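You operate a simulated robot arm through the tools that you are given. There is no shell and no other tool. Be economical: measure what you need, move in short steps, check, and stop when the job is done.

You run a simulated two-armed robot. Do the job below in one go: nothing can be reset, and whatever is moved stays where it is left.

JOB
Take the cap off the tall pink bottle and lay it down on the left end of the pine bench.

The check looks at the end state, three seconds after you hand in, the way a careful person would. Anything else that was tipped, shoved, dropped, spilled or broken makes it a failure. Lids that push on must go on centred and level and be pressed home; caps that screw on are set level and turned clockwise until they are tight.

ROBOT AND FRAMES
Two 7-joint arms with two-finger parallel grippers on one trunk, on a base that drives. Base frame: it is fixed to the floor where the robot stands at the start and does not move with it; the origin is under the middle of the robot, x ahead of it, y to its left, z up; the surface under the hand at the start is at about z = 0.76. Lengths are in m, angles in rad, forces in N, time in s.
The left shoulder is at the start at [0.071, 0.156, 1.005], the right one opposite. Payload 3.91 kg a hand.
The TCP of each hand is the grasp point between the finger pads, 0.03 m short of the fingertips. In the tool frame z runs along the fingers and y along their closing line. The gripper opens to 0.11 m. The fingers are 0.02 m wide and 0.01 m thick; the gripper's body (0.048 by 0.112 m) begins 0.055 m behind the TCP.
Orientation is that of the tool frame in the base frame, as a unit quaternion [x, y, z, w]. With the fingers straight down and closing along the base's y, the tool's x points along the base's -x, its y along +y and its z along -z.

CONTROLS
- The arms move only by the tool nudge_tool. It takes "left_commands", "right_commands" or both (then of equal length, played together; a hand with none holds still); each is a list of rows, each a list of 7 numbers: the shift along the tool's x, y, z in units of 40 mm (1.0 is 40 mm), then the turn, a rotation vector about the tool's x, y, z in units of 8 degrees (1.0 is 8 degrees), then the gripper command, from -1 (shut) to 1 (fully open), values between in proportion. In form: [[x, y, z, wx, wy, wz, hand], ...]. A call has 1 to 20 rows; each row shifts and turns the commanded pose from where the row before left it, along the tool's axes as they then stand. A call with a number of a shift or a turn outside -1 to 1 is refused whole. Each row takes 0.2 s and may step no farther than 0.05 m and 0.15 rad from the row before; otherwise, or with a gripper value out of range, the whole call is refused. A pose out of reach is approached as far as the arm can. The call stops where the force on the tool passes 40 N (or 10 N more than at its start, if that is more) or the arm is blocked; 0.2 s more then pass. Each finger travels about 0.108 m/s and halts on what it meets, pressing with about 43 N; the grip force reading is that of the motor and also rises with nothing between the fingers. The clock runs only during rows and for 0.2 s after the last one: add rows that do not move to give the fingers time. The reply holds the time, the measured pose of the TCP, the force on the tool along the base axes, the opening and the grip force, in the units named above and with some noise, with the torque about the TCP (base axes, N m) and any sound that the robot's microphone picked up, and new pictures: "views" is both (left out), scene, wrist or none (wrist: the cameras of the hands that moved).
- Cameras (640 x 400 px; columns grow to the right, rows downward): "scene" is now at [0.1415, -0.0061, 1.2513]; the picture's right is [-0.07, -1.00, 0.00], its down [-0.38, 0.03, -0.92] and it looks along [0.92, -0.06, -0.38] (base axes); focal length 252 px, centre (320, 200). "left" rides on the left gripper at [0.072, -0.017, -0.103] in its tool frame; the picture's right is [0.23, 0.97, 0.00], its down [-0.76, 0.18, -0.62] and it looks along [-0.61, 0.14, 0.78] (tool axes); focal length 222 px, centre (320, 200). "right" rides on the right gripper at [0.072, 0.017, -0.103] in its tool frame; the picture's right is [-0.23, 0.97, 0.00], its down [-0.76, -0.18, -0.62] and it looks along [-0.61, -0.14, 0.78] (tool axes); focal length 222 px, centre (320, 200). There is no depth. A picture from a camera that has moved, and an enlarged one, comes with that camera's place and axes in the base frame and with its lens.
- move_column(by): slides the trunk up (or, below 0, down) by that many m; the arms and the scene camera ride with it, the base frame stays. It gives what a move gives, with no picture.
- steer(legs): drives the robot by 1 to 6 legs, each [ahead, left, turn to the left] in m, m and rad, along the robot's own axes; the way and the turn of a leg run together, so that a leg with both is an arc; at most 1.5 m and 3.142 rad a leg. The arms and the cameras ride along, it lands a little off, and it stops where it bumps. It gives what a move gives, and a new picture of the scene camera.
- pan_tilt(pan, tilt): turns the head with the scene camera to pan (to the left, within 1.501 rad either way) and tilt (down, from -0.506 to 1.204), counted from straight ahead of the robot. It gives what a move gives, and a new picture of the scene camera.
- zoom(camera, box): a new picture of the part [left, top, right, bottom] of that camera's present view, enlarged. The clock stands still meanwhile.
- sign_off(): hands the job in; it is judged then, once.

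Go step by step. Nothing tells you exact positions but the pictures and the camera data: compare them with the known pose of the tool, close in by small moves and look again before you grip or let go. The budget is 120 turns and 260 pictures, counting those below and the enlarged ones. Unless the task says otherwise, let go and move clear before handing in.

The tools are called after "Call:" as a command line: name --argument value ..., lists and objects as JSON in quotes. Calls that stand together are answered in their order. nudge_tool: Moves the arms, as the interface text tells. Its arguments: {"type":"object","properties":{"left_commands":{"type":"array","items":{"type":"array","items":{"type":"number"}}},"right_commands":{"type":"array","items":{"type":"array","items":{"type":"number"}}},"views":{"type":"string","enum":["both","scene","wrist","none"]}},"required":[]} The other tools are called the same way: move_column (by) slides the trunk up or down; steer (legs) drives the base; pan_tilt (pan, tilt) turns the head that bears the scene camera; zoom (camera, box) takes an enlarged picture of a part of a camera's view; sign_off () hands the job in.

At the start:

```text
time_s: 0.0
left_ee_pos: [0.684, 0.2902, 1.065]
left_tool_rot: [0.0, 1.0, 0.0, 0.0]
left_ft_force: [-0.1, 0.2, 0.0]
left_moment: [0.01, -0.04, 0.0]
left_finger_gap: 0.1099
left_finger_force: 0.2
right_ee_pos: [0.7409, -0.3288, 1.1476]
right_tool_rot: [0.0, 1.0, 0.0, 0.0]
right_ft_force: [0.3, 0.4, 0.3]
right_moment: [-0.01, 0.01, -0.01]
right_finger_gap: 0.11
right_finger_force: 0.0
trunk travel left (down, up): [-0.45, 0.49]
robot x, y, heading: [0.0012, 0.0018, 0.001]
head pan, tilt: [-0.068, 0.394]
```

scene: 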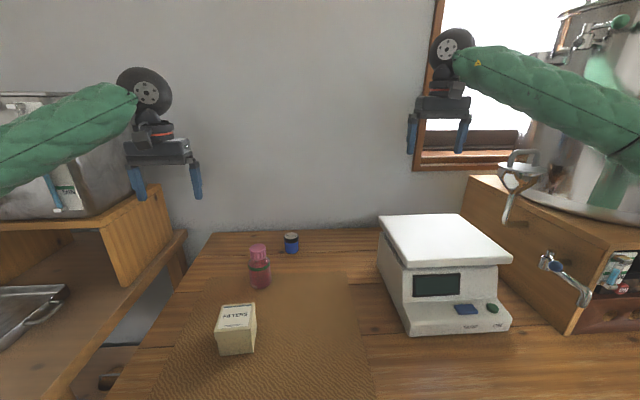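
right: 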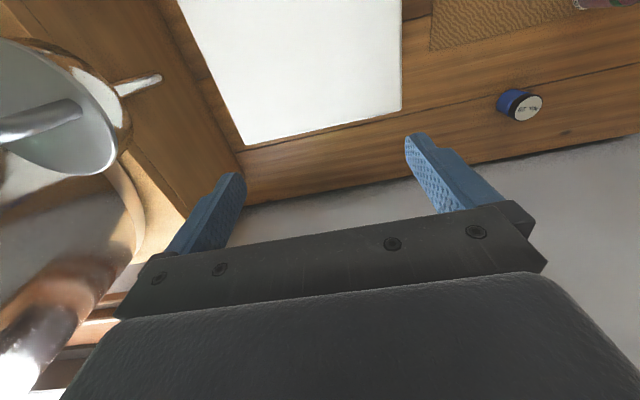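
left: 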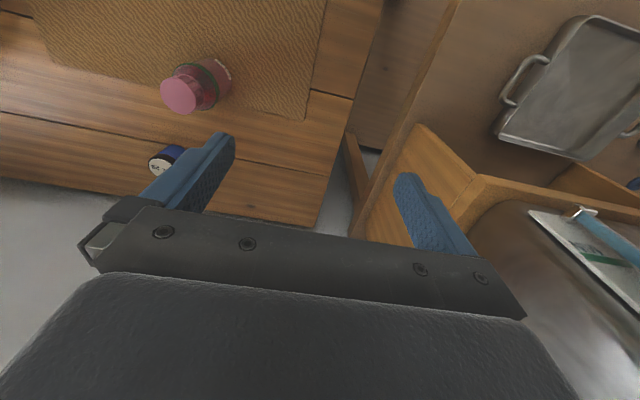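

I see a pink bottle with a cap on a wooden table in front, a box and a blue jar near it, and other furniture on the left and right. I'll look closer and look around to identify the pine bench.

Call:
zoom --camera "scene" --box '[200, 220, 320, 295]'

Call:
pan_tilt --pan 0.9 --tilt 0.6

Call:
pan_tilt --pan -0.9 --tilt 0.6

Call:
pan_tilt --pan 0.15 --tilt 0.8

```text
5.33 times, centred on (260, 258) of scene
camera zoom: at [0.1415, -0.0061, 1.2513], right [-0.07, -1.0, 0.0], down [-0.38, 0.03, -0.92], along [0.92, -0.06, -0.38], focal length 1342 px, centre (640, -107)
```

zoom: 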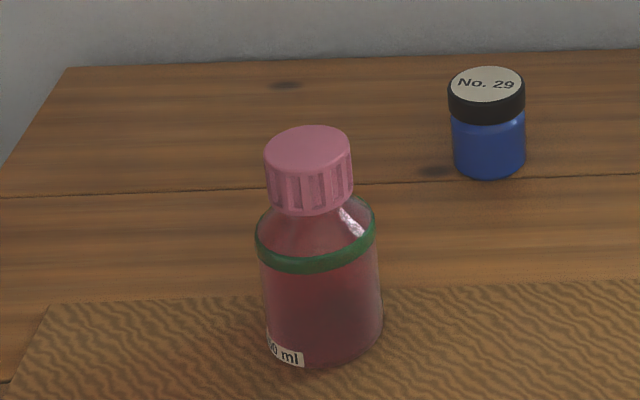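

```text
time_s: 1.2
left_ee_pos: [0.6844, 0.2899, 1.066]
left_tool_rot: [0.0, 1.0, 0.0, 0.0]
left_ft_force: [-0.7, -0.3, 0.0]
left_moment: [0.02, -0.01, -0.02]
left_finger_gap: 0.1099
left_finger_force: 0.2
right_ee_pos: [0.7408, -0.3277, 1.1475]
right_tool_rot: [0.0, 1.0, 0.001, 0.0]
right_ft_force: [0.4, -0.4, -0.7]
right_moment: [0.01, 0.01, -0.01]
right_finger_gap: 0.1098
right_finger_force: 0.2
trunk travel left (down, up): [-0.45, 0.49]
robot x, y, heading: [-0.001, 0.0019, 0.0]
head pan, tilt: [0.901, 0.6]
camera scene: at [0.104, 0.0694, 1.2325], right [0.78, -0.62, 0.0], down [-0.35, -0.44, -0.82], along [0.51, 0.65, -0.57], focal length 252 px, centre (320, 200)
```

scene: 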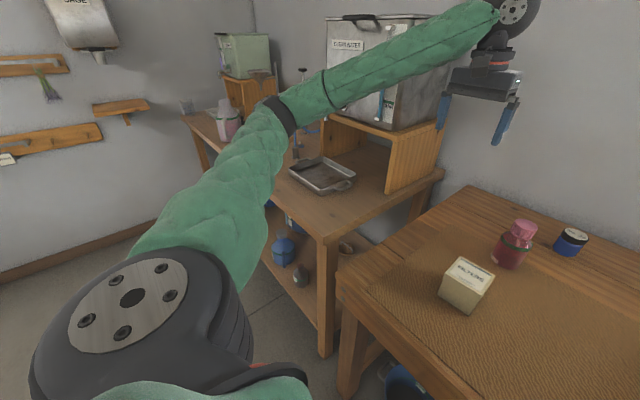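

```text
time_s: 3.0
left_ee_pos: [0.6841, 0.2899, 1.0643]
left_tool_rot: [0.0, 1.0, 0.0, 0.0]
left_ft_force: [0.6, 0.0, 0.0]
left_moment: [-0.01, -0.02, 0.01]
left_finger_gap: 0.1102
left_finger_force: 0.1
right_ee_pos: [0.7414, -0.3271, 1.1467]
right_tool_rot: [0.0, 1.0, 0.0, 0.0]
right_ft_force: [-0.2, -0.6, 0.2]
right_moment: [0.01, 0.02, 0.01]
right_finger_gap: 0.1101
right_finger_force: 0.1
trunk travel left (down, up): [-0.45, 0.49]
robot x, y, heading: [0.0032, -0.0019, -0.002]
head pan, tilt: [-0.901, 0.6]
camera scene: at [0.104, -0.069, 1.2325], right [-0.78, -0.62, 0.0], down [-0.35, 0.44, -0.82], along [0.51, -0.65, -0.57], focal length 252 px, centre (320, 200)
```

scene: 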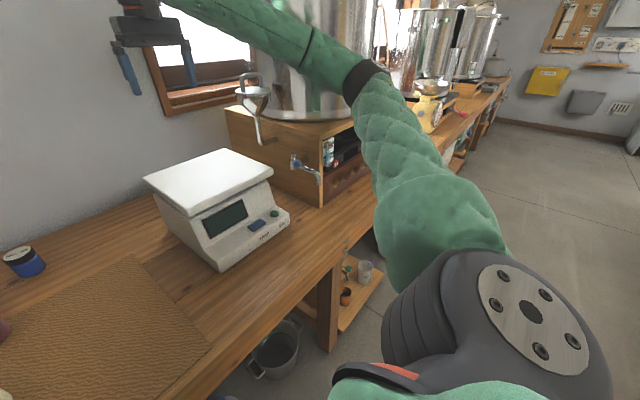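

```text
time_s: 4.3
left_ee_pos: [0.6842, 0.2895, 1.0674]
left_tool_rot: [0.001, 1.0, 0.0, 0.0]
left_ft_force: [0.8, 0.4, 0.3]
left_moment: [-0.03, -0.02, -0.03]
left_finger_gap: 0.11
left_finger_force: 0.0
right_ee_pos: [0.7399, -0.3273, 1.148]
right_tool_rot: [0.0, 1.0, 0.0, 0.001]
right_ft_force: [0.7, -0.6, -0.2]
right_moment: [-0.01, 0.02, 0.0]
right_finger_gap: 0.1098
right_finger_force: 0.0
trunk travel left (down, up): [-0.45, 0.49]
robot x, y, heading: [0.0008, 0.0025, 0.004]
head pan, tilt: [0.15, 0.799]
camera scene: at [0.1288, 0.0122, 1.2157], right [0.15, -0.99, 0.0], down [-0.71, -0.11, -0.7], along [0.69, 0.1, -0.72], focal length 252 px, centre (320, 200)
```

scene: 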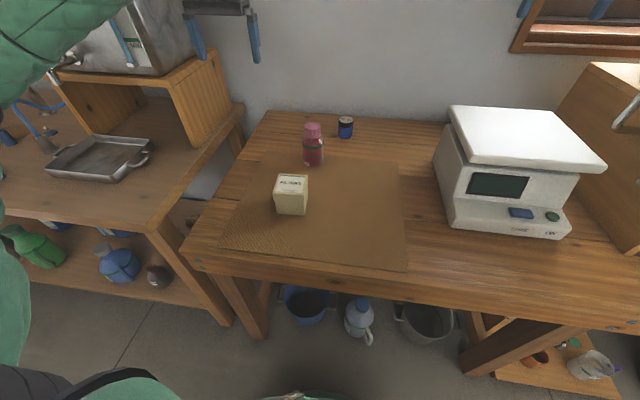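

There is another pinkish container far away on the left bench, so I need to work out which bottle is "tall" and which bench is pine. I'll look closer to the left.

Call:
pan_tilt --pan 1.2 --tilt 0.35

Call:
zoom --camera "scene" --box '[260, 60, 460, 185]'

```text
time_s: 5.7
left_ee_pos: [0.6849, 0.2896, 1.0655]
left_tool_rot: [0.0, 1.0, 0.0, 0.0]
left_ft_force: [-0.1, -0.4, 0.2]
left_moment: [0.0, 0.0, 0.01]
left_finger_gap: 0.1098
left_finger_force: 0.1
right_ee_pos: [0.7407, -0.3277, 1.1472]
right_tool_rot: [0.0, 1.0, 0.0, -0.001]
right_ft_force: [-0.7, -0.7, -1.1]
right_moment: [0.01, 0.0, 0.03]
right_finger_gap: 0.11
right_finger_force: 0.1
trunk travel left (down, up): [-0.45, 0.49]
robot x, y, heading: [0.0024, -0.0001, -0.003]
head pan, tilt: [1.201, 0.351]
camera scene: at [0.0828, 0.087, 1.2553], right [0.93, -0.36, 0.0], down [-0.13, -0.32, -0.94], along [0.34, 0.88, -0.34], focal length 252 px, centre (320, 200)
```

scene: 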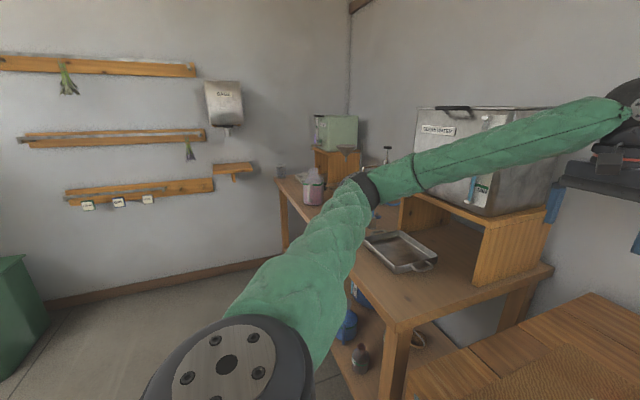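

```text
3.20 times, centred on (360, 122) of scene
camera zoom: at [0.0828, 0.087, 1.2553], right [0.93, -0.36, 0.0], down [-0.13, -0.32, -0.94], along [0.34, 0.88, -0.34], focal length 805 px, centre (192, 448)
```

zoom: 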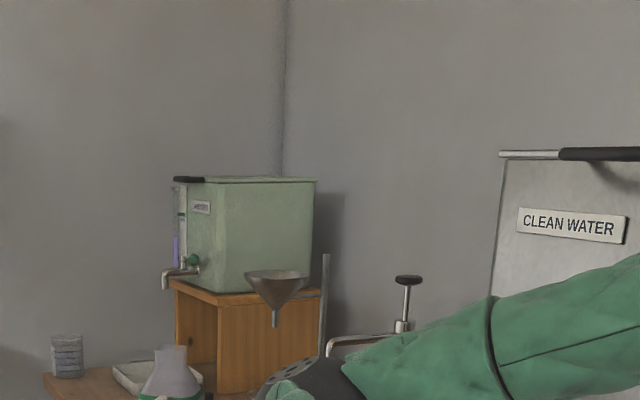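

The other vessel is a flask far off, so the front bottle is the target. The front pine table is the bench, and I put the cap at about (0.722, 0.12, 0.876). The cap is ribbed and looks screw-on, so I'll steady the bottle with the right hand from the front right and turn the cap with the left; first I'll orient the right hand.

Call:
pan_tilt --pan 0.1 --tilt 0.6

Call:
nudge_tool --right_commands '[[0.6, 0.9, 0, 0, 0, 0, 1], [0.6, 0.9, 0, 0, 0, 0, 1], [0.6, 0.9, 0, 0, 0, 0, 1], [0.6, 0.9, 0, 0, 0, 0, 1], [0.6, 0.9, 0, 0, 0, 0, 1], [0, 0, 0, 0, 0, -0.893, 1], [0, 0, 0, 0, 0, -0.893, 1], [0, 0, 0, 0, 0, -0.893, 1], [0, 0, 0, 0, 0, -0.893, 1], [0, 0, 0, 0, 0, -0.893, 1], [0, 0, 0, 0, 0, -0.893, 1], [0, 0, 0, 0, 0, -0.893, 1]]' --views "none"

Call:
nudge_tool --right_commands '[[0, 0, 0, 0, -0.906, 0, 1], [0, 0, 0, 0, -0.906, 0, 1], [0, 0, 0, 0, -0.906, 0, 1], [0, 0, 0, 0, -0.906, 0, 1], [0, 0, 0, 0, -0.906, 0, 1], [0, 0, 0, 0, -0.906, 0, 1], [0, 0, 0, 0, -0.906, 0, 1], [0, 0, 0, 0, -0.906, 0, 1], [0, 0, 0, 0, 0, 0, 1]]'

```text
time_s: 7.0
left_ee_pos: [0.684, 0.2905, 1.0654]
left_tool_rot: [0.0, 1.0, -0.001, 0.0]
left_ft_force: [-0.4, -0.1, -0.1]
left_moment: [-0.01, 0.0, -0.01]
left_finger_gap: 0.1097
left_finger_force: 0.0
right_ee_pos: [0.7405, -0.3293, 1.1475]
right_tool_rot: [0.0, 1.0, 0.0, -0.001]
right_ft_force: [-0.2, -0.5, -0.2]
right_moment: [0.01, 0.05, -0.03]
right_finger_gap: 0.1101
right_finger_force: 0.0
trunk travel left (down, up): [-0.45, 0.49]
robot x, y, heading: [-0.0013, -0.0002, 0.003]
head pan, tilt: [0.099, 0.6]
camera scene: at [0.137, 0.009, 1.2325], right [0.1, -0.99, 0.0], down [-0.56, -0.06, -0.82], along [0.82, 0.08, -0.57], focal length 252 px, centre (320, 200)
```

scene: 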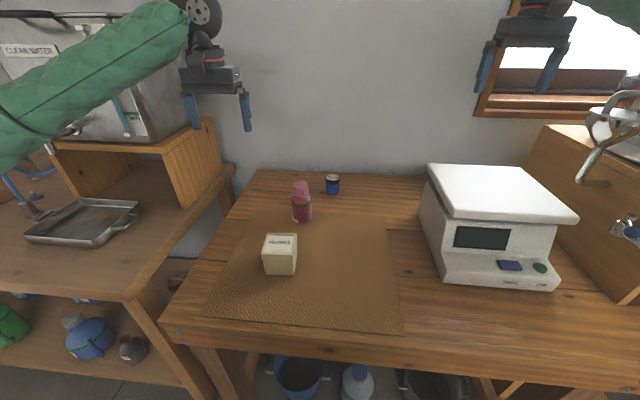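

```text
time_s: 9.6
left_ee_pos: [0.6837, 0.2895, 1.0653]
left_tool_rot: [0.0, 1.0, -0.001, 0.0]
left_ft_force: [-0.1, 0.7, 0.2]
left_moment: [0.0, 0.0, 0.03]
left_finger_gap: 0.1098
left_finger_force: 0.0
right_ee_pos: [0.6216, -0.1482, 1.147]
right_tool_rot: [-0.424, 0.906, 0.0, 0.0]
right_ft_force: [0.4, -0.2, -0.3]
right_moment: [0.0, 0.0, 0.03]
right_finger_gap: 0.11
right_finger_force: 0.1
trunk travel left (down, up): [-0.45, 0.49]
robot x, y, heading: [0.0011, 0.0021, 0.002]
head pan, tilt: [0.099, 0.6]
```

```text
time_s: 11.6
left_ee_pos: [0.6787, 0.2966, 1.0692]
left_tool_rot: [-0.001, 1.0, -0.002, 0.002]
left_ft_force: [1.1, 0.1, 0.1]
left_moment: [0.01, -0.02, 0.0]
left_finger_gap: 0.1101
left_finger_force: 0.1
right_ee_pos: [0.6144, -0.14, 1.1526]
right_tool_rot: [-0.371, 0.791, 0.202, 0.442]
right_ft_force: [0.3, 0.1, 0.3]
right_moment: [0.02, 0.02, 0.01]
right_finger_gap: 0.11
right_finger_force: 0.1
trunk travel left (down, up): [-0.45, 0.49]
robot x, y, heading: [-0.0027, 0.0032, 0.002]
head pan, tilt: [0.099, 0.6]
camera scene: at [0.1299, 0.016, 1.2335], right [0.1, -0.99, 0.01], down [-0.56, -0.06, -0.83], along [0.82, 0.08, -0.56], focal length 252 px, centre (320, 200)
camera right: at [0.5205, -0.2257, 1.1456], right [-0.67, 0.72, 0.18], down [0.05, -0.21, 0.98], along [0.74, 0.67, 0.1], focal length 222 px, centre (320, 200)
```

scene: 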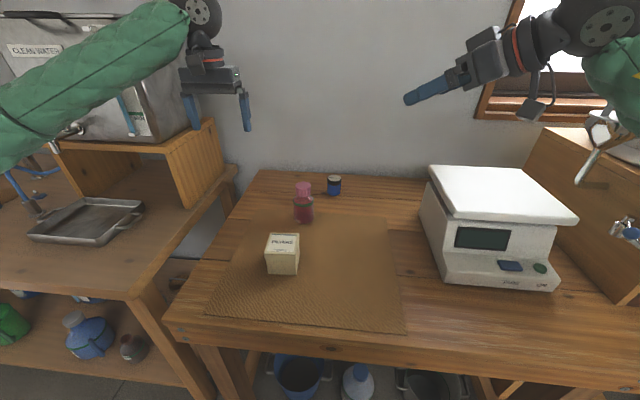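
right: 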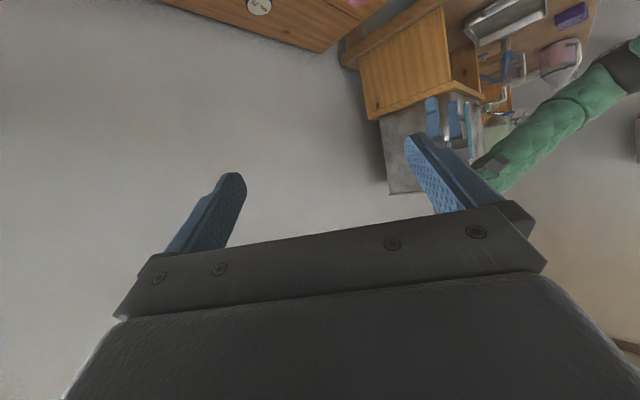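

The right hand has turned as planned, with fingers 32° below horizontal and heading left-forward. Next I'll bring it to a pre-grasp point right-front of the bottle.

Call:
nudge_tool --right_commands '[[0.495, 0.275, 0.815, 0, 0, 0, 1], [0.495, 0.275, 0.815, 0, 0, 0, 1], [0.495, 0.275, 0.815, 0, 0, 0, 1], [0.495, 0.275, 0.815, 0, 0, 0, 1], [0.495, 0.275, 0.815, 0, 0, 0, 1], [0.495, 0.275, 0.815, 0, 0, 0, 1], [0.495, 0.275, 0.815, 0, 0, 0, 1], [0.495, 0.275, 0.815, 0, 0, 0, 1], [0, 0, 0, 0, 0, 0, 1]]'

```text
time_s: 13.8
left_ee_pos: [0.6893, 0.1497, 1.0732]
left_tool_rot: [0.074, 0.997, -0.002, 0.005]
left_ft_force: [0.4, 2.2, 0.3]
left_moment: [-0.18, 0.03, 0.0]
left_finger_gap: 0.1096
left_finger_force: 0.0
right_ee_pos: [0.6059, -0.1292, 0.8627]
right_tool_rot: [-0.302, 0.826, 0.167, 0.446]
right_ft_force: [1.1, 0.2, 0.3]
right_moment: [-0.03, 0.05, 0.01]
right_finger_gap: 0.1099
right_finger_force: 0.1
trunk travel left (down, up): [-0.45, 0.49]
robot x, y, heading: [-0.027, -0.0361, -0.154]
head pan, tilt: [0.099, 0.6]
stopped in row 9 (right hand): the arm was blocked; the commanded pose is now the measured one
camera scene: at [0.1038, -0.0479, 1.2331], right [-0.05, -1.0, 0.0], down [-0.56, 0.03, -0.83], along [0.83, -0.04, -0.56], focal length 252 px, centre (320, 200)
camera right: at [0.4986, -0.1975, 0.8595], right [-0.54, 0.82, 0.2], down [0.04, -0.21, 0.98], along [0.84, 0.53, 0.08], focal length 222 px, centre (320, 200)
```

scene: 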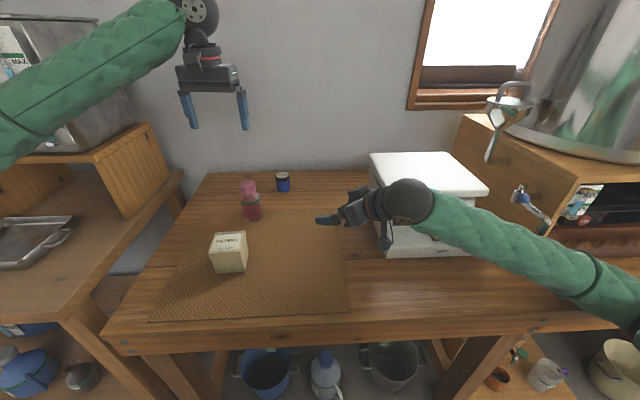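
right: 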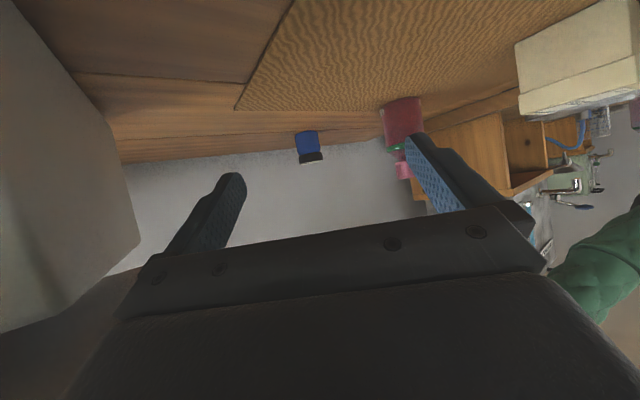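

The right arm got blocked and the base was pushed round by about 0.15 rad. The bottle and scale look to be where they were; I'll find what the arm touches before moving again.

Call:
pan_tilt --pan -0.5 --tilt 0.7

Call:
zoom --camera "scene" --box '[120, 60, 440, 260]'

```text
time_s: 14.8
left_ee_pos: [0.6849, 0.1488, 1.0754]
left_tool_rot: [0.074, 0.997, 0.0, 0.006]
left_ft_force: [0.2, 0.3, -0.1]
left_moment: [-0.03, 0.01, 0.01]
left_finger_gap: 0.11
left_finger_force: 0.1
right_ee_pos: [0.6009, -0.1253, 0.8668]
right_tool_rot: [-0.305, 0.823, 0.169, 0.449]
right_ft_force: [0.2, 0.7, 0.1]
right_moment: [-0.02, 0.01, -0.01]
right_finger_gap: 0.1097
right_finger_force: 0.1
trunk travel left (down, up): [-0.45, 0.49]
robot x, y, heading: [-0.0296, -0.0384, -0.153]
head pan, tilt: [-0.499, 0.7]
camera scene: at [0.0791, -0.0952, 1.2244], right [-0.61, -0.8, -0.01], down [-0.51, 0.39, -0.77], along [0.61, -0.46, -0.64], focal length 252 px, centre (320, 200)
```

scene: 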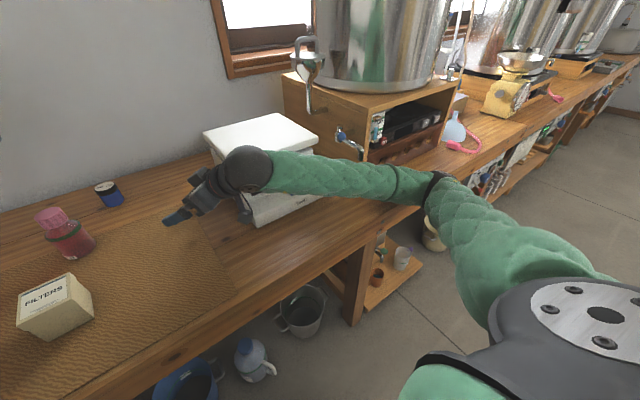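

```text
2.00 times, centred on (280, 160) of scene
camera zoom: at [0.0791, -0.0952, 1.2244], right [-0.61, -0.8, -0.01], down [-0.51, 0.39, -0.77], along [0.61, -0.46, -0.64], focal length 503 px, centre (400, 280)
```

zoom: 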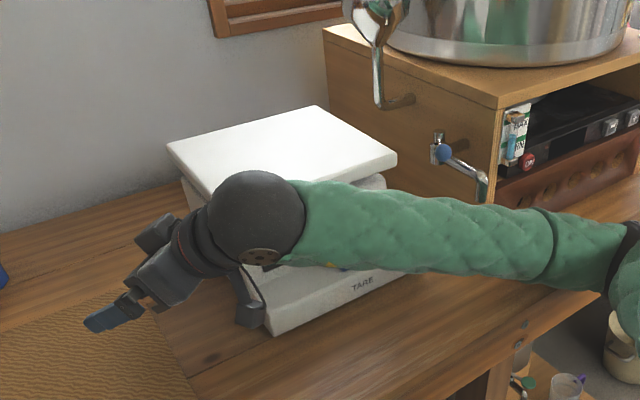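

The wrist came against the raised scale, which has not moved: its corner is still at (0.535, -0.237). I'll retreat the right arm, draw the left hand in, and then drive left so the right arm works clear of the scale.

Call:
nudge_tool --right_commands '[[0.41, 0.65, -0.63, 0, 0, 0, 1], [0.41, 0.65, -0.63, 0, 0, 0, 1], [-0.752, 0, -0.483, 0, 0, 0, 1], [-0.752, 0, -0.483, 0, 0, 0, 1], [-0.752, 0, -0.483, 0, 0, 0, 1], [-0.752, 0, -0.483, 0, 0, 0, 1], [-0.752, 0, -0.483, 0, 0, 0, 1], [-0.752, 0, -0.483, 0, 0, 0, 1], [-0.752, 0, -0.483, 0, 0, 0, 1], [0, 0, 0, 0, 0, 0, 1]]' --views "none"

Call:
nudge_tool --left_commands '[[0.825, -0.123, -0.417, 0, 0, 0, 1], [0.825, -0.123, -0.417, 0, 0, 0, 1], [0.825, -0.123, -0.417, 0, 0, 0, 1], [0.825, -0.123, -0.417, 0, 0, 0, 1], [0.825, -0.123, -0.417, 0, 0, 0, 1], [0, 0, 0, 0, 0, 0, 1]]' --views "scene"

```text
time_s: 17.0
left_ee_pos: [0.692, 0.1587, 1.0687]
left_tool_rot: [0.069, 0.998, 0.0, 0.002]
left_ft_force: [0.8, 0.2, 0.2]
left_moment: [-0.01, -0.02, 0.0]
left_finger_gap: 0.1097
left_finger_force: 0.0
right_ee_pos: [0.5347, -0.1143, 1.1153]
right_tool_rot: [-0.31, 0.823, 0.173, 0.444]
right_ft_force: [-0.6, 0.8, 0.0]
right_moment: [-0.01, 0.01, -0.01]
right_finger_gap: 0.11
right_finger_force: 0.0
trunk travel left (down, up): [-0.45, 0.49]
robot x, y, heading: [-0.0227, -0.0326, -0.144]
head pan, tilt: [-0.499, 0.7]
```

```text
time_s: 18.4
left_ee_pos: [0.5256, 0.1569, 1.1519]
left_tool_rot: [0.069, 0.998, 0.0, 0.002]
left_ft_force: [0.2, 0.8, -0.1]
left_moment: [0.01, 0.05, 0.02]
left_finger_gap: 0.1101
left_finger_force: 0.0
right_ee_pos: [0.5327, -0.1132, 1.1151]
right_tool_rot: [-0.311, 0.822, 0.174, 0.444]
right_ft_force: [-0.7, 0.2, -0.3]
right_moment: [0.02, -0.01, 0.02]
right_finger_gap: 0.1101
right_finger_force: 0.1
trunk travel left (down, up): [-0.45, 0.49]
robot x, y, heading: [-0.0254, -0.034, -0.142]
head pan, tilt: [-0.499, 0.7]
camera scene: at [0.0915, -0.0913, 1.2238], right [-0.6, -0.8, 0.0], down [-0.52, 0.39, -0.76], along [0.61, -0.46, -0.64], focal length 252 px, centre (320, 200)
```

scene: 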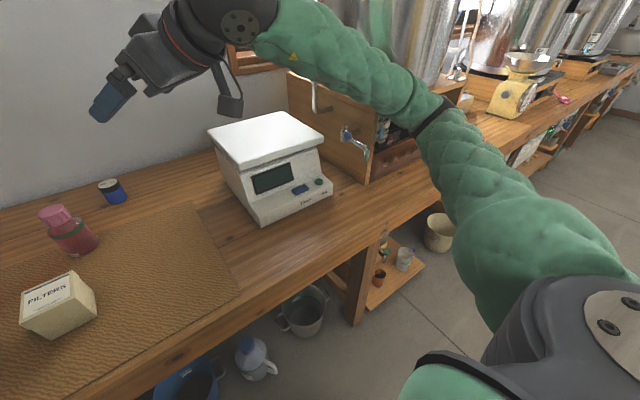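

The arms are now clear. I'll turn back straight and drive left about 0.3 m.

Call:
pan_tilt --pan 0.0 --tilt 0.65

Call:
steer --legs '[[0.0, 0.0, 0.142], [0.0, 0.3, 0.0]]'

```text
time_s: 19.3
left_ee_pos: [0.524, 0.1579, 1.152]
left_tool_rot: [0.069, 0.998, -0.001, 0.001]
left_ft_force: [0.4, -0.1, 0.3]
left_moment: [0.05, 0.01, -0.01]
left_finger_gap: 0.1101
left_finger_force: 0.0
right_ee_pos: [0.5323, -0.1137, 1.1142]
right_tool_rot: [-0.311, 0.821, 0.176, 0.445]
right_ft_force: [-1.2, -0.9, -0.1]
right_moment: [0.0, 0.02, 0.03]
right_finger_gap: 0.1098
right_finger_force: 0.1
trunk travel left (down, up): [-0.45, 0.49]
robot x, y, heading: [-0.026, -0.0325, -0.144]
head pan, tilt: [0.0, 0.649]
camera scene: at [0.1086, -0.053, 1.2282], right [-0.14, -0.99, 0.0], down [-0.6, 0.09, -0.8], along [0.79, -0.11, -0.6], focal length 252 px, centre (320, 200)
```

scene: 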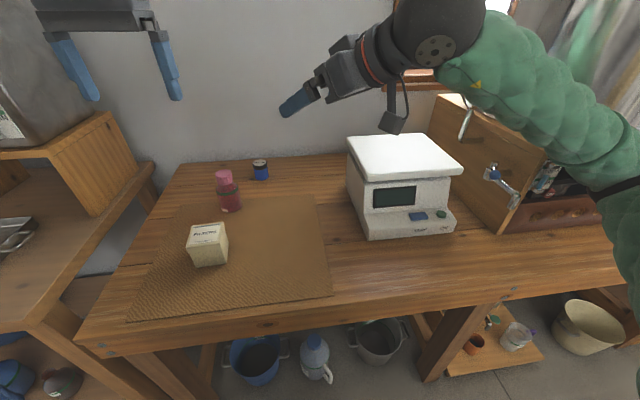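

```text
time_s: 20.7
left_ee_pos: [0.504, 0.1785, 1.1545]
left_tool_rot: [0.037, 0.999, -0.002, 0.004]
left_ft_force: [0.4, 0.4, 0.0]
left_moment: [0.02, -0.01, 0.01]
left_finger_gap: 0.1098
left_finger_force: 0.1
right_ee_pos: [0.5312, -0.0959, 1.117]
right_tool_rot: [-0.333, 0.813, 0.184, 0.44]
right_ft_force: [0.0, 0.0, -0.5]
right_moment: [-0.02, -0.02, 0.02]
right_finger_gap: 0.11
right_finger_force: 0.1
trunk travel left (down, up): [-0.45, 0.49]
robot x, y, heading: [-0.0313, -0.0507, -0.077]
head pan, tilt: [0.0, 0.649]
stopped in leg 2: the robot was blocked; the commanded pose is now the measured one
camera scene: at [0.1016, -0.057, 1.2292], right [-0.08, -1.0, 0.0], down [-0.6, 0.05, -0.8], along [0.8, -0.07, -0.6], focal length 252 px, centre (320, 200)
```

scene: 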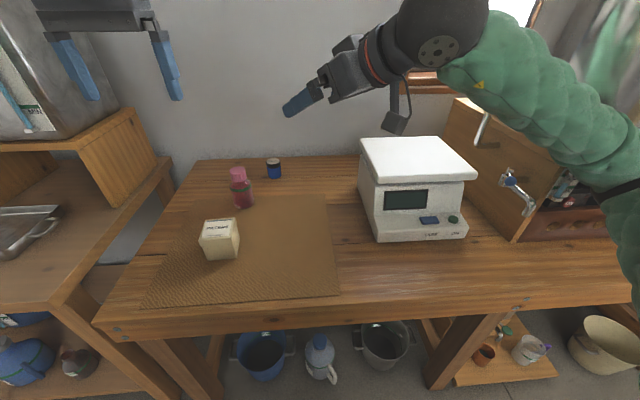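

The base is blocked by something. I'll look down on both sides to see what it's touching.

Call:
pan_tilt --pan 1.3 --tilt 1.1

Call:
pan_tilt --pan 0.0 --tilt 1.2

Call:
pan_tilt --pan -1.4 --tilt 0.7

```text
time_s: 22.2
left_ee_pos: [0.5007, 0.1779, 1.1562]
left_tool_rot: [0.037, 0.999, -0.001, 0.007]
left_ft_force: [0.6, 0.7, 0.0]
left_moment: [0.01, 0.01, 0.0]
left_finger_gap: 0.1098
left_finger_force: 0.1
right_ee_pos: [0.528, -0.0965, 1.1188]
right_tool_rot: [-0.335, 0.812, 0.186, 0.441]
right_ft_force: [-0.3, -0.1, -0.1]
right_moment: [0.02, 0.02, 0.0]
right_finger_gap: 0.11
right_finger_force: 0.0
trunk travel left (down, up): [-0.45, 0.49]
robot x, y, heading: [-0.0294, -0.0525, -0.078]
head pan, tilt: [1.3, 1.1]
camera scene: at [0.0344, 0.007, 1.1946], right [0.94, -0.34, 0.01], down [-0.3, -0.84, -0.46], along [0.16, 0.43, -0.89], focal length 252 px, centre (320, 200)
```

scene: 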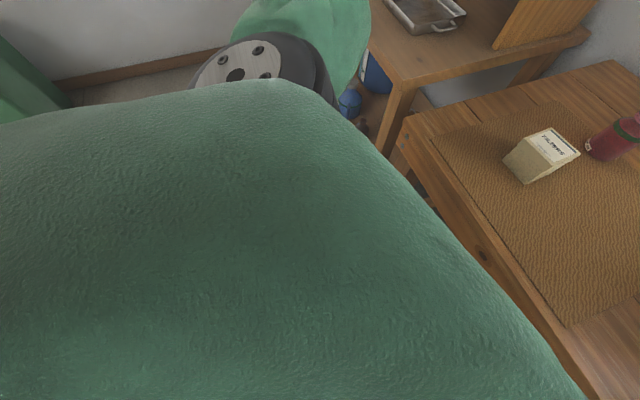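

```text
time_s: 23.6
left_ee_pos: [0.5011, 0.1774, 1.1558]
left_tool_rot: [0.037, 0.999, -0.001, 0.006]
left_ft_force: [-0.2, 0.5, -0.5]
left_moment: [-0.01, 0.01, 0.0]
left_finger_gap: 0.1101
left_finger_force: 0.2
right_ee_pos: [0.5283, -0.0969, 1.1165]
right_tool_rot: [-0.334, 0.812, 0.185, 0.441]
right_ft_force: [-0.9, 1.0, -0.1]
right_moment: [0.01, -0.03, 0.02]
right_finger_gap: 0.11
right_finger_force: 0.0
trunk travel left (down, up): [-0.45, 0.49]
robot x, y, heading: [-0.0253, -0.0484, -0.078]
head pan, tilt: [0.0, 1.201]
camera scene: at [0.0685, -0.0566, 1.1887], right [-0.08, -1.0, 0.0], down [-0.93, 0.07, -0.37], along [0.37, -0.03, -0.93], focal length 252 px, centre (320, 200)
```

scene: 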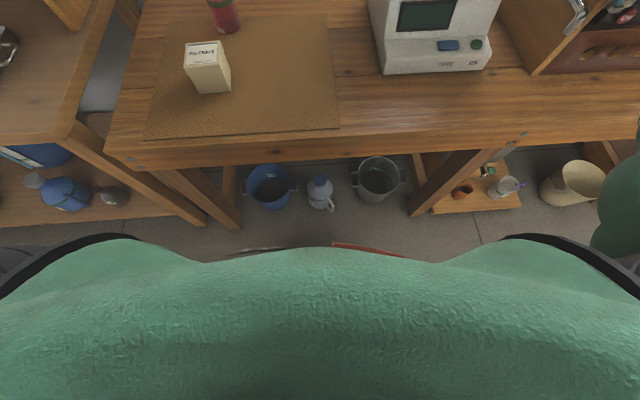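

```text
time_s: 25.2
left_ee_pos: [0.5003, 0.1786, 1.1555]
left_tool_rot: [0.037, 0.999, -0.002, 0.007]
left_ft_force: [-0.7, -0.4, -0.5]
left_moment: [0.0, 0.0, 0.01]
left_finger_gap: 0.1099
left_finger_force: 0.1
right_ee_pos: [0.5284, -0.0967, 1.1173]
right_tool_rot: [-0.334, 0.812, 0.186, 0.441]
right_ft_force: [0.1, -0.4, 0.6]
right_moment: [-0.05, -0.03, 0.01]
right_finger_gap: 0.1102
right_finger_force: 0.1
trunk travel left (down, up): [-0.45, 0.49]
robot x, y, heading: [-0.0289, -0.0485, -0.077]
head pan, tilt: [-1.4, 0.7]
camera scene: at [0.0204, -0.1369, 1.2243], right [-1.0, -0.09, -0.01], down [-0.06, 0.64, -0.77], along [0.08, -0.76, -0.64], focal length 252 px, centre (320, 200)
```

scene: 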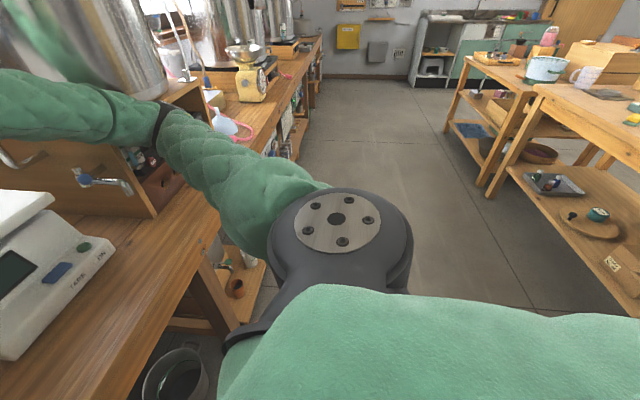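

There are other benches behind the robot. I'll look at what's behind on both sides, both for clearance and to be sure which bench is the pine one.

Call:
pan_tilt --pan -1.5 --tilt 0.3

Call:
pan_tilt --pan 1.5 --tilt 0.4

```text
time_s: 26.0
left_ee_pos: [0.4998, 0.1773, 1.1561]
left_tool_rot: [0.036, 0.999, -0.001, 0.006]
left_ft_force: [-0.1, 0.2, 0.1]
left_moment: [0.01, -0.03, 0.0]
left_finger_gap: 0.1099
left_finger_force: 0.1
right_ee_pos: [0.5284, -0.0965, 1.116]
right_tool_rot: [-0.335, 0.811, 0.186, 0.442]
right_ft_force: [0.3, 0.5, 0.1]
right_moment: [-0.02, -0.02, 0.0]
right_finger_gap: 0.1099
right_finger_force: 0.1
trunk travel left (down, up): [-0.45, 0.49]
robot x, y, heading: [-0.0313, -0.0494, -0.08]
head pan, tilt: [-1.499, 0.3]
camera scene: at [0.0116, -0.1457, 1.2603], right [-1.0, 0.01, -0.01], down [0.01, 0.3, -0.96], along [0.0, -0.96, -0.3], focal length 252 px, centre (320, 200)
```

scene: 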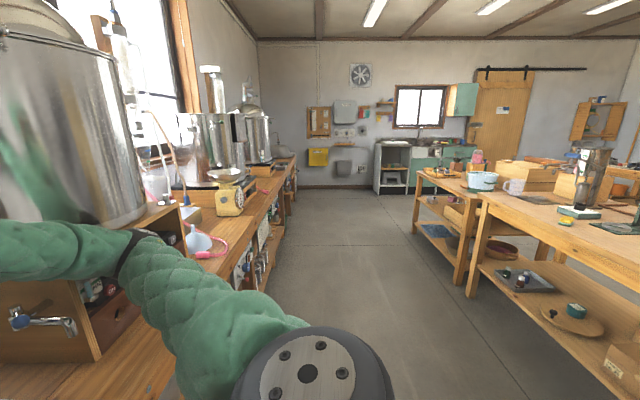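

```text
time_s: 28.6
left_ee_pos: [0.5011, 0.1779, 1.1559]
left_tool_rot: [0.037, 0.999, -0.002, 0.006]
left_ft_force: [0.1, -0.5, 0.3]
left_moment: [-0.04, -0.01, 0.03]
left_finger_gap: 0.1101
left_finger_force: 0.1
right_ee_pos: [0.529, -0.0961, 1.1172]
right_tool_rot: [-0.334, 0.812, 0.186, 0.442]
right_ft_force: [-0.6, 0.0, -0.4]
right_moment: [0.01, 0.04, 0.01]
right_finger_gap: 0.1102
right_finger_force: 0.1
trunk travel left (down, up): [-0.45, 0.49]
robot x, y, heading: [-0.0292, -0.0485, -0.077]
head pan, tilt: [1.499, 0.4]
camera scene: at [0.0262, 0.0393, 1.2511], right [0.99, -0.15, 0.01], down [-0.05, -0.38, -0.92], along [0.14, 0.91, -0.39], focal length 252 px, centre (320, 200)
```

scene: 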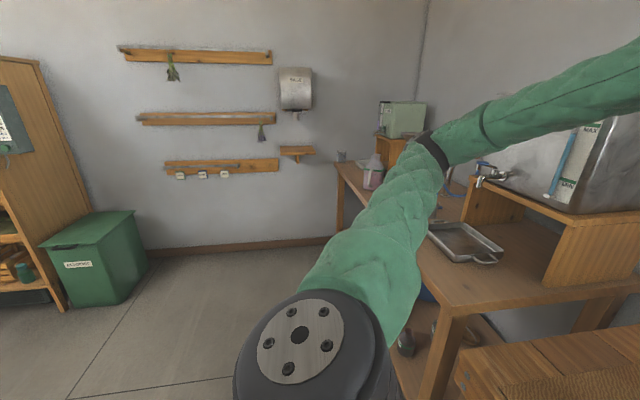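

The front table remains the only sensible pine bench; its left end is beside the bottle. The block seems to come from the right elbow, which swings out toward the cabinet when the hand is yawed, so I'll undo that yaw and then drive left.

Call:
pan_tilt --pan -0.8 --tilt 0.6

Call:
nudge_tool --right_commands '[[0, 0, 0, 0, 0.906, 0, 1], [0, 0, 0, 0, 0.906, 0, 1], [0, 0, 0, 0, 0.906, 0, 1], [0, 0, 0, 0, 0.906, 0, 1], [0, 0, 0, 0, 0.906, 0, 1], [0, 0, 0, 0, 0.906, 0, 1], [0, 0, 0, 0, 0.906, 0, 1], [0, 0, 0, 0, 0.906, 0, 1], [0, 0, 0, 0, 0, 0.893, 1], [0, 0, 0, 0, 0, 0.893, 1], [0, 0, 0, 0, 0, 0.893, 1], [0, 0, 0, 0, 0, 0.893, 1], [0, 0, 0, 0, 0, 0.893, 1], [0, 0, 0, 0, 0, 0.893, 1]]' --views "scene"

```text
time_s: 30.8
left_ee_pos: [0.5008, 0.1769, 1.1559]
left_tool_rot: [0.036, 0.999, -0.002, 0.005]
left_ft_force: [0.3, 0.0, 0.0]
left_moment: [-0.01, 0.01, -0.04]
left_finger_gap: 0.1099
left_finger_force: 0.0
right_ee_pos: [0.5282, -0.0963, 1.1193]
right_tool_rot: [-0.334, 0.812, 0.186, 0.442]
right_ft_force: [-0.4, -0.2, -0.2]
right_moment: [0.02, 0.0, 0.02]
right_finger_gap: 0.1104
right_finger_force: 0.1
trunk travel left (down, up): [-0.45, 0.49]
robot x, y, heading: [-0.0309, -0.0514, -0.081]
head pan, tilt: [-0.799, 0.6]
camera scene: at [0.069, -0.1203, 1.2332], right [-0.77, -0.64, 0.0], down [-0.36, 0.43, -0.83], along [0.53, -0.63, -0.56], focal length 252 px, centre (320, 200)
```

scene: 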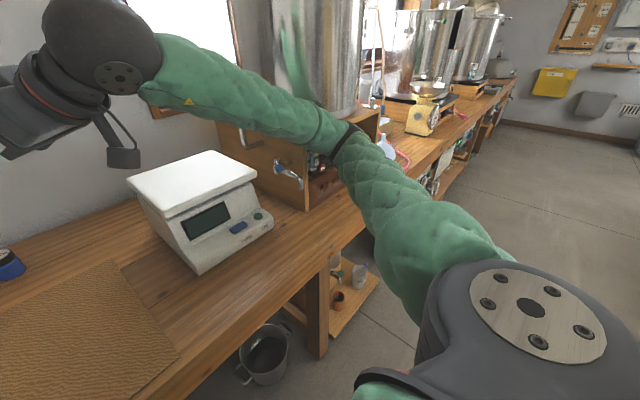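

```text
time_s: 33.8
left_ee_pos: [0.5073, 0.1783, 1.1526]
left_tool_rot: [0.037, 0.999, -0.001, 0.002]
left_ft_force: [0.3, 0.3, 0.3]
left_moment: [-0.04, -0.02, -0.01]
left_finger_gap: 0.1099
left_finger_force: 0.0
right_ee_pos: [0.5355, -0.0956, 1.1145]
right_tool_rot: [-0.019, 1.0, -0.002, -0.011]
right_ft_force: [-0.4, -0.6, -0.3]
right_moment: [0.02, 0.01, -0.06]
right_finger_gap: 0.1098
right_finger_force: 0.1
trunk travel left (down, up): [-0.45, 0.49]
robot x, y, heading: [-0.0293, -0.051, -0.082]
head pan, tilt: [-0.799, 0.6]
camera scene: at [0.0765, -0.1204, 1.2326], right [-0.77, -0.64, 0.0], down [-0.36, 0.43, -0.82], along [0.53, -0.63, -0.57], focal length 252 px, centre (320, 200)
```

scene: 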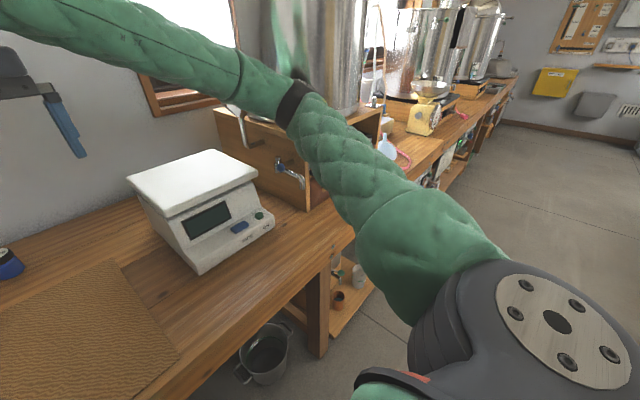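

That frees the elbow, and the tap and scale look undisturbed. Now I'll turn back straight and drive left.

Call:
steer --legs '[[0.0, 0.0, 0.08], [0.0, 0.2, 0.0]]'

```text
time_s: 35.8
left_ee_pos: [0.4886, 0.4204, 1.1522]
left_tool_rot: [-0.001, 1.0, -0.001, 0.003]
left_ft_force: [0.6, 0.2, -1.3]
left_moment: [-0.04, -0.03, 0.04]
left_finger_gap: 0.1102
left_finger_force: 0.0
right_ee_pos: [0.5365, 0.1497, 1.1132]
right_tool_rot: [-0.059, 0.998, -0.003, -0.01]
right_ft_force: [0.7, -0.3, -0.2]
right_moment: [-0.01, -0.05, -0.03]
right_finger_gap: 0.1102
right_finger_force: 0.0
trunk travel left (down, up): [-0.45, 0.49]
robot x, y, heading: [-0.0276, 0.1515, -0.001]
head pan, tilt: [-0.799, 0.6]
camera scene: at [0.0816, 0.0902, 1.2326], right [-0.72, -0.7, 0.0], down [-0.39, 0.4, -0.83], along [0.57, -0.59, -0.56], focal length 252 px, centre (320, 200)
```

scene: 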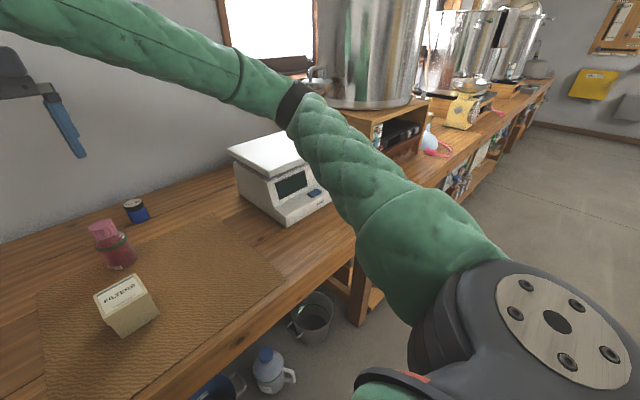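

That worked. I'll go another 0.15 m left.

Call:
steer --legs '[[0.0, 0.15, 0.0]]'

Call:
pan_tilt --pan 0.0 --tilt 0.65

```text
time_s: 37.2
left_ee_pos: [0.488, 0.5777, 1.1512]
left_tool_rot: [-0.003, 1.0, -0.002, 0.004]
left_ft_force: [-0.5, 0.5, 0.1]
left_moment: [-0.04, 0.0, -0.01]
left_finger_gap: 0.11
left_finger_force: 0.1
right_ee_pos: [0.5376, 0.3071, 1.1134]
right_tool_rot: [-0.059, 0.998, -0.003, -0.01]
right_ft_force: [0.6, 0.4, 0.3]
right_moment: [-0.06, -0.01, 0.0]
right_finger_gap: 0.11
right_finger_force: 0.1
trunk travel left (down, up): [-0.45, 0.49]
robot x, y, heading: [-0.0263, 0.3048, 0.001]
head pan, tilt: [-0.799, 0.6]
camera scene: at [0.0817, 0.2457, 1.2326], right [-0.72, -0.7, 0.0], down [-0.39, 0.4, -0.83], along [0.58, -0.59, -0.56], focal length 252 px, centre (320, 200)
```

scene: 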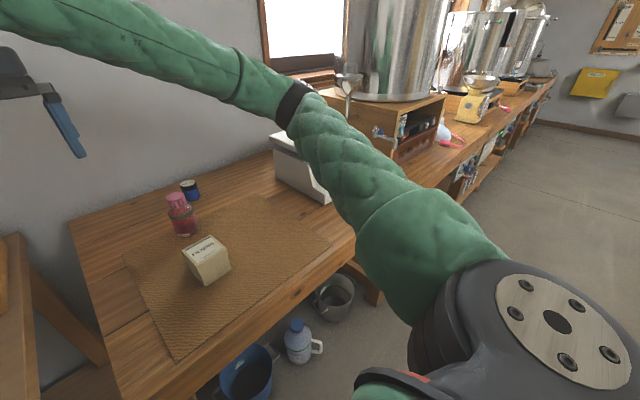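

```text
time_s: 38.4
left_ee_pos: [0.4881, 0.5763, 1.1525]
left_tool_rot: [-0.003, 1.0, 0.0, 0.003]
left_ft_force: [0.3, -1.0, 0.5]
left_moment: [0.01, -0.02, 0.01]
left_finger_gap: 0.1099
left_finger_force: 0.0
right_ee_pos: [0.5373, 0.3048, 1.1136]
right_tool_rot: [-0.059, 0.998, -0.002, -0.01]
right_ft_force: [-0.2, 0.6, 0.2]
right_moment: [0.03, -0.04, 0.03]
right_finger_gap: 0.1102
right_finger_force: 0.1
trunk travel left (down, up): [-0.45, 0.49]
robot x, y, heading: [-0.0312, 0.3009, 0.005]
head pan, tilt: [0.0, 0.649]
camera scene: at [0.1068, 0.3071, 1.2282], right [0.0, -1.0, 0.0], down [-0.6, 0.0, -0.8], along [0.8, 0.0, -0.6], focal length 252 px, centre (320, 200)
```

scene: 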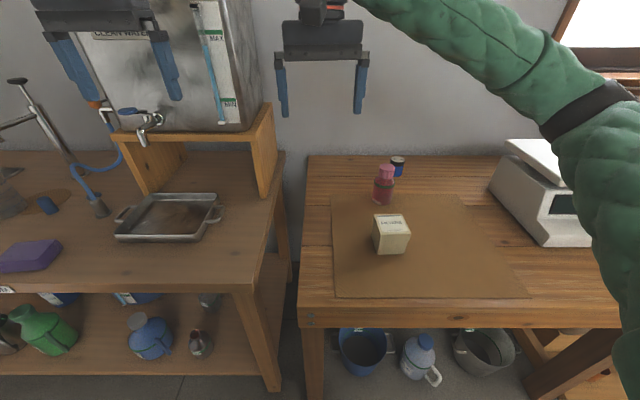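

I now have a clear, squared view: the bench's left edge is at about y ≈ 0.345 and the mat begins at y ≈ 0.27. I'll zoom on the bottle for an exact location.

Call:
zoom --camera "scene" --box '[352, 150, 432, 200]'

Call:
zoom --camera "scene" --box '[290, 140, 610, 340]'

```text
8.00 times, centred on (392, 175) of scene
camera zoom: at [0.1068, 0.3071, 1.2282], right [0.0, -1.0, 0.0], down [-0.6, 0.0, -0.8], along [0.8, 0.0, -0.6], focal length 2013 px, centre (-256, 400)
```

zoom: 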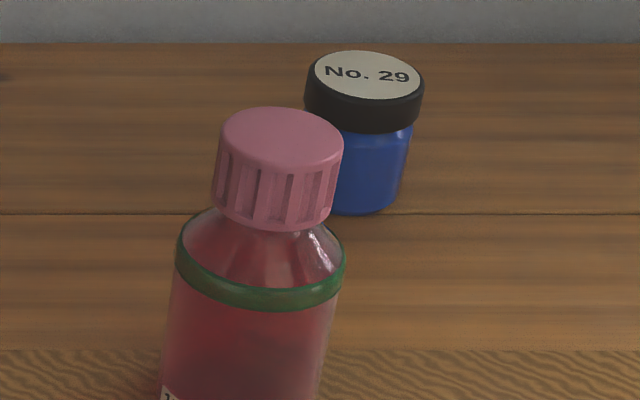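

```text
2.00 times, centred on (450, 240) of scene
camera zoom: at [0.1068, 0.3071, 1.2282], right [0.0, -1.0, 0.0], down [-0.6, 0.0, -0.8], along [0.8, 0.0, -0.6], focal length 503 px, centre (60, 120)
```

zoom: 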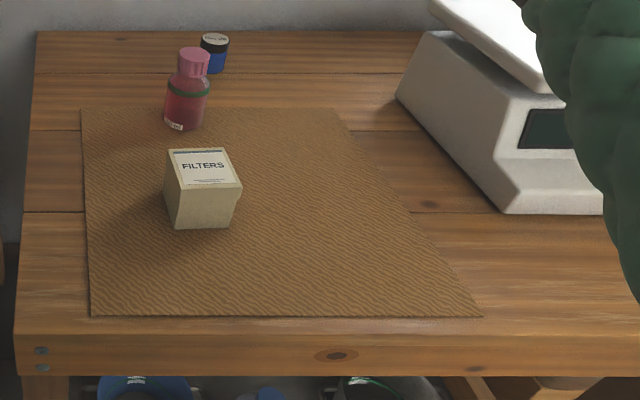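

Bottle axis is at about (0.726, 0.117) and the FILTERS box spans x 0.51–0.58, y 0.10–0.175. I'll move the right hand to the right, yaw 38° and pitch up again, watching for any block.

Call:
nudge_tool --right_commands '[[0.03, -0.875, 0, 0, 0, 0, 1], [0.03, -0.875, 0, 0, 0, 0, 1], [0.03, -0.875, 0, 0, 0, 0, 1], [0.03, -0.875, 0, 0, 0, 0, 1], [0.03, -0.875, 0, 0, 0, 0, 1], [0.03, -0.875, 0, 0, 0, 0, 1], [0.03, -0.875, 0, 0, 0, 0, 1], [0, 0, 0, 0, 0, -0.95, 1], [0, 0, 0, 0, 0, -0.95, 1], [0, 0, 0, 0, 0, -0.95, 1], [0, 0, 0, 0, 0, -0.95, 1], [0, 0, 0, 0, 0, -0.95, 1]]' --views "none"

Call:
nudge_tool --right_commands '[[0, 0, 0, 0, -0.906, 0, 1], [0, 0, 0, 0, -0.906, 0, 1], [0, 0, 0, 0, -0.906, 0, 1], [0, 0, 0, 0, -0.906, 0, 1], [0, 0, 0, 0, -0.906, 0, 1], [0, 0, 0, 0, -0.906, 0, 1], [0, 0, 0, 0, -0.906, 0, 1], [0, 0, 0, 0, -0.906, 0, 1], [0, 0, 0, 0, 0, 0, 1]]'

```text
time_s: 41.0
left_ee_pos: [0.4871, 0.5763, 1.1527]
left_tool_rot: [-0.003, 1.0, 0.0, 0.002]
left_ft_force: [0.9, -0.5, 1.3]
left_moment: [-0.02, -0.02, -0.01]
left_finger_gap: 0.1101
left_finger_force: 0.0
right_ee_pos: [0.5568, 0.0605, 1.116]
right_tool_rot: [-0.381, 0.924, 0.001, -0.01]
right_ft_force: [-0.1, 0.5, -0.3]
right_moment: [-0.01, 0.01, 0.0]
right_finger_gap: 0.1101
right_finger_force: 0.0
trunk travel left (down, up): [-0.45, 0.49]
robot x, y, heading: [-0.0268, 0.3108, -0.002]
head pan, tilt: [0.0, 0.649]
```

```text
time_s: 43.0
left_ee_pos: [0.4878, 0.5766, 1.1526]
left_tool_rot: [-0.003, 1.0, -0.001, 0.003]
left_ft_force: [0.6, 0.9, 0.9]
left_moment: [0.03, 0.0, 0.0]
left_finger_gap: 0.1096
left_finger_force: 0.0
right_ee_pos: [0.5573, 0.0602, 1.1145]
right_tool_rot: [-0.333, 0.813, 0.186, 0.439]
right_ft_force: [-1.1, -0.2, -0.8]
right_moment: [0.01, 0.01, 0.0]
right_finger_gap: 0.1099
right_finger_force: 0.0
trunk travel left (down, up): [-0.45, 0.49]
robot x, y, heading: [-0.0306, 0.3068, 0.001]
head pan, tilt: [0.0, 0.649]
camera scene: at [0.1069, 0.3075, 1.2282], right [0.0, -1.0, 0.0], down [-0.61, 0.0, -0.8], along [0.8, 0.0, -0.61], focal length 252 px, centre (320, 200)
camera right: at [0.4572, -0.0163, 1.1113], right [-0.6, 0.78, 0.2], down [0.06, -0.21, 0.98], along [0.8, 0.59, 0.08], focal length 222 px, centre (320, 200)
```

scene: 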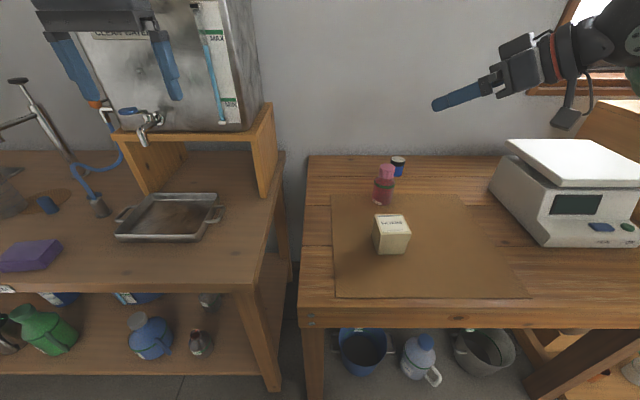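
right: 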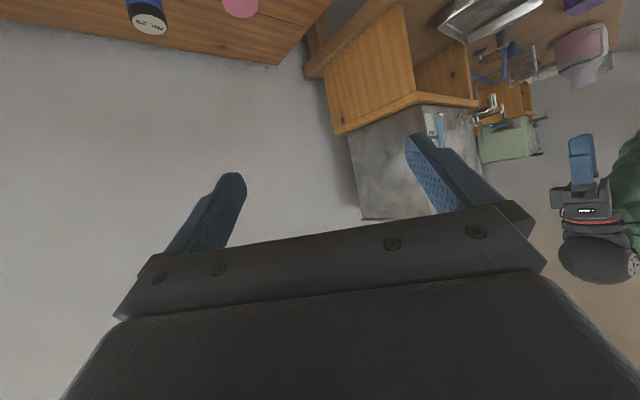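

All clear this time and the base has not moved. I'll lower to above the pre-grasp point.

Call:
nudge_tool --right_commands '[[0.614, -0.338, 0.54, 0, 0, 0, 1], [0.614, -0.338, 0.54, 0, 0, 0, 1], [0.614, -0.338, 0.54, 0, 0, 0, 1], [0.614, -0.338, 0.54, 0, 0, 0, 1], [0.614, -0.338, 0.54, 0, 0, 0, 1], [0.614, -0.338, 0.54, 0, 0, 0, 1], [0, 0, 0, 0, 0, 0, 1]]'

```text
time_s: 44.6
left_ee_pos: [0.4876, 0.5751, 1.1532]
left_tool_rot: [-0.002, 1.0, 0.0, 0.003]
left_ft_force: [-0.4, -0.3, 0.7]
left_moment: [0.0, -0.01, -0.02]
left_finger_gap: 0.1101
left_finger_force: 0.1
right_ee_pos: [0.6334, 0.0243, 0.9178]
right_tool_rot: [-0.333, 0.814, 0.186, 0.438]
right_ft_force: [0.3, 0.0, -0.5]
right_moment: [-0.03, -0.01, 0.0]
right_finger_gap: 0.1101
right_finger_force: 0.0
trunk travel left (down, up): [-0.45, 0.49]
robot x, y, heading: [-0.0288, 0.3075, -0.001]
head pan, tilt: [0.0, 0.649]
camera scene: at [0.1065, 0.3073, 1.2283], right [0.0, -1.0, 0.0], down [-0.6, 0.0, -0.8], along [0.8, 0.0, -0.6], focal length 252 px, centre (320, 200)
camera right: at [0.5327, -0.0522, 0.9145], right [-0.6, 0.78, 0.2], down [0.06, -0.21, 0.98], along [0.8, 0.59, 0.08], focal length 222 px, centre (320, 200)
```

scene: 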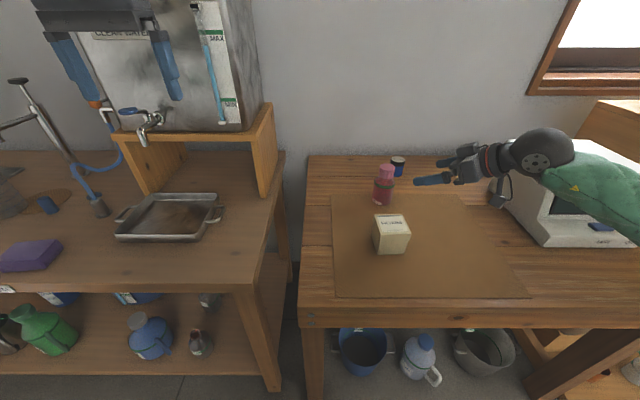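
right: 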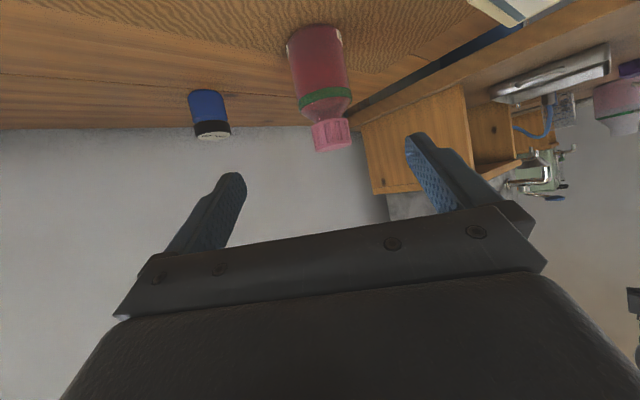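

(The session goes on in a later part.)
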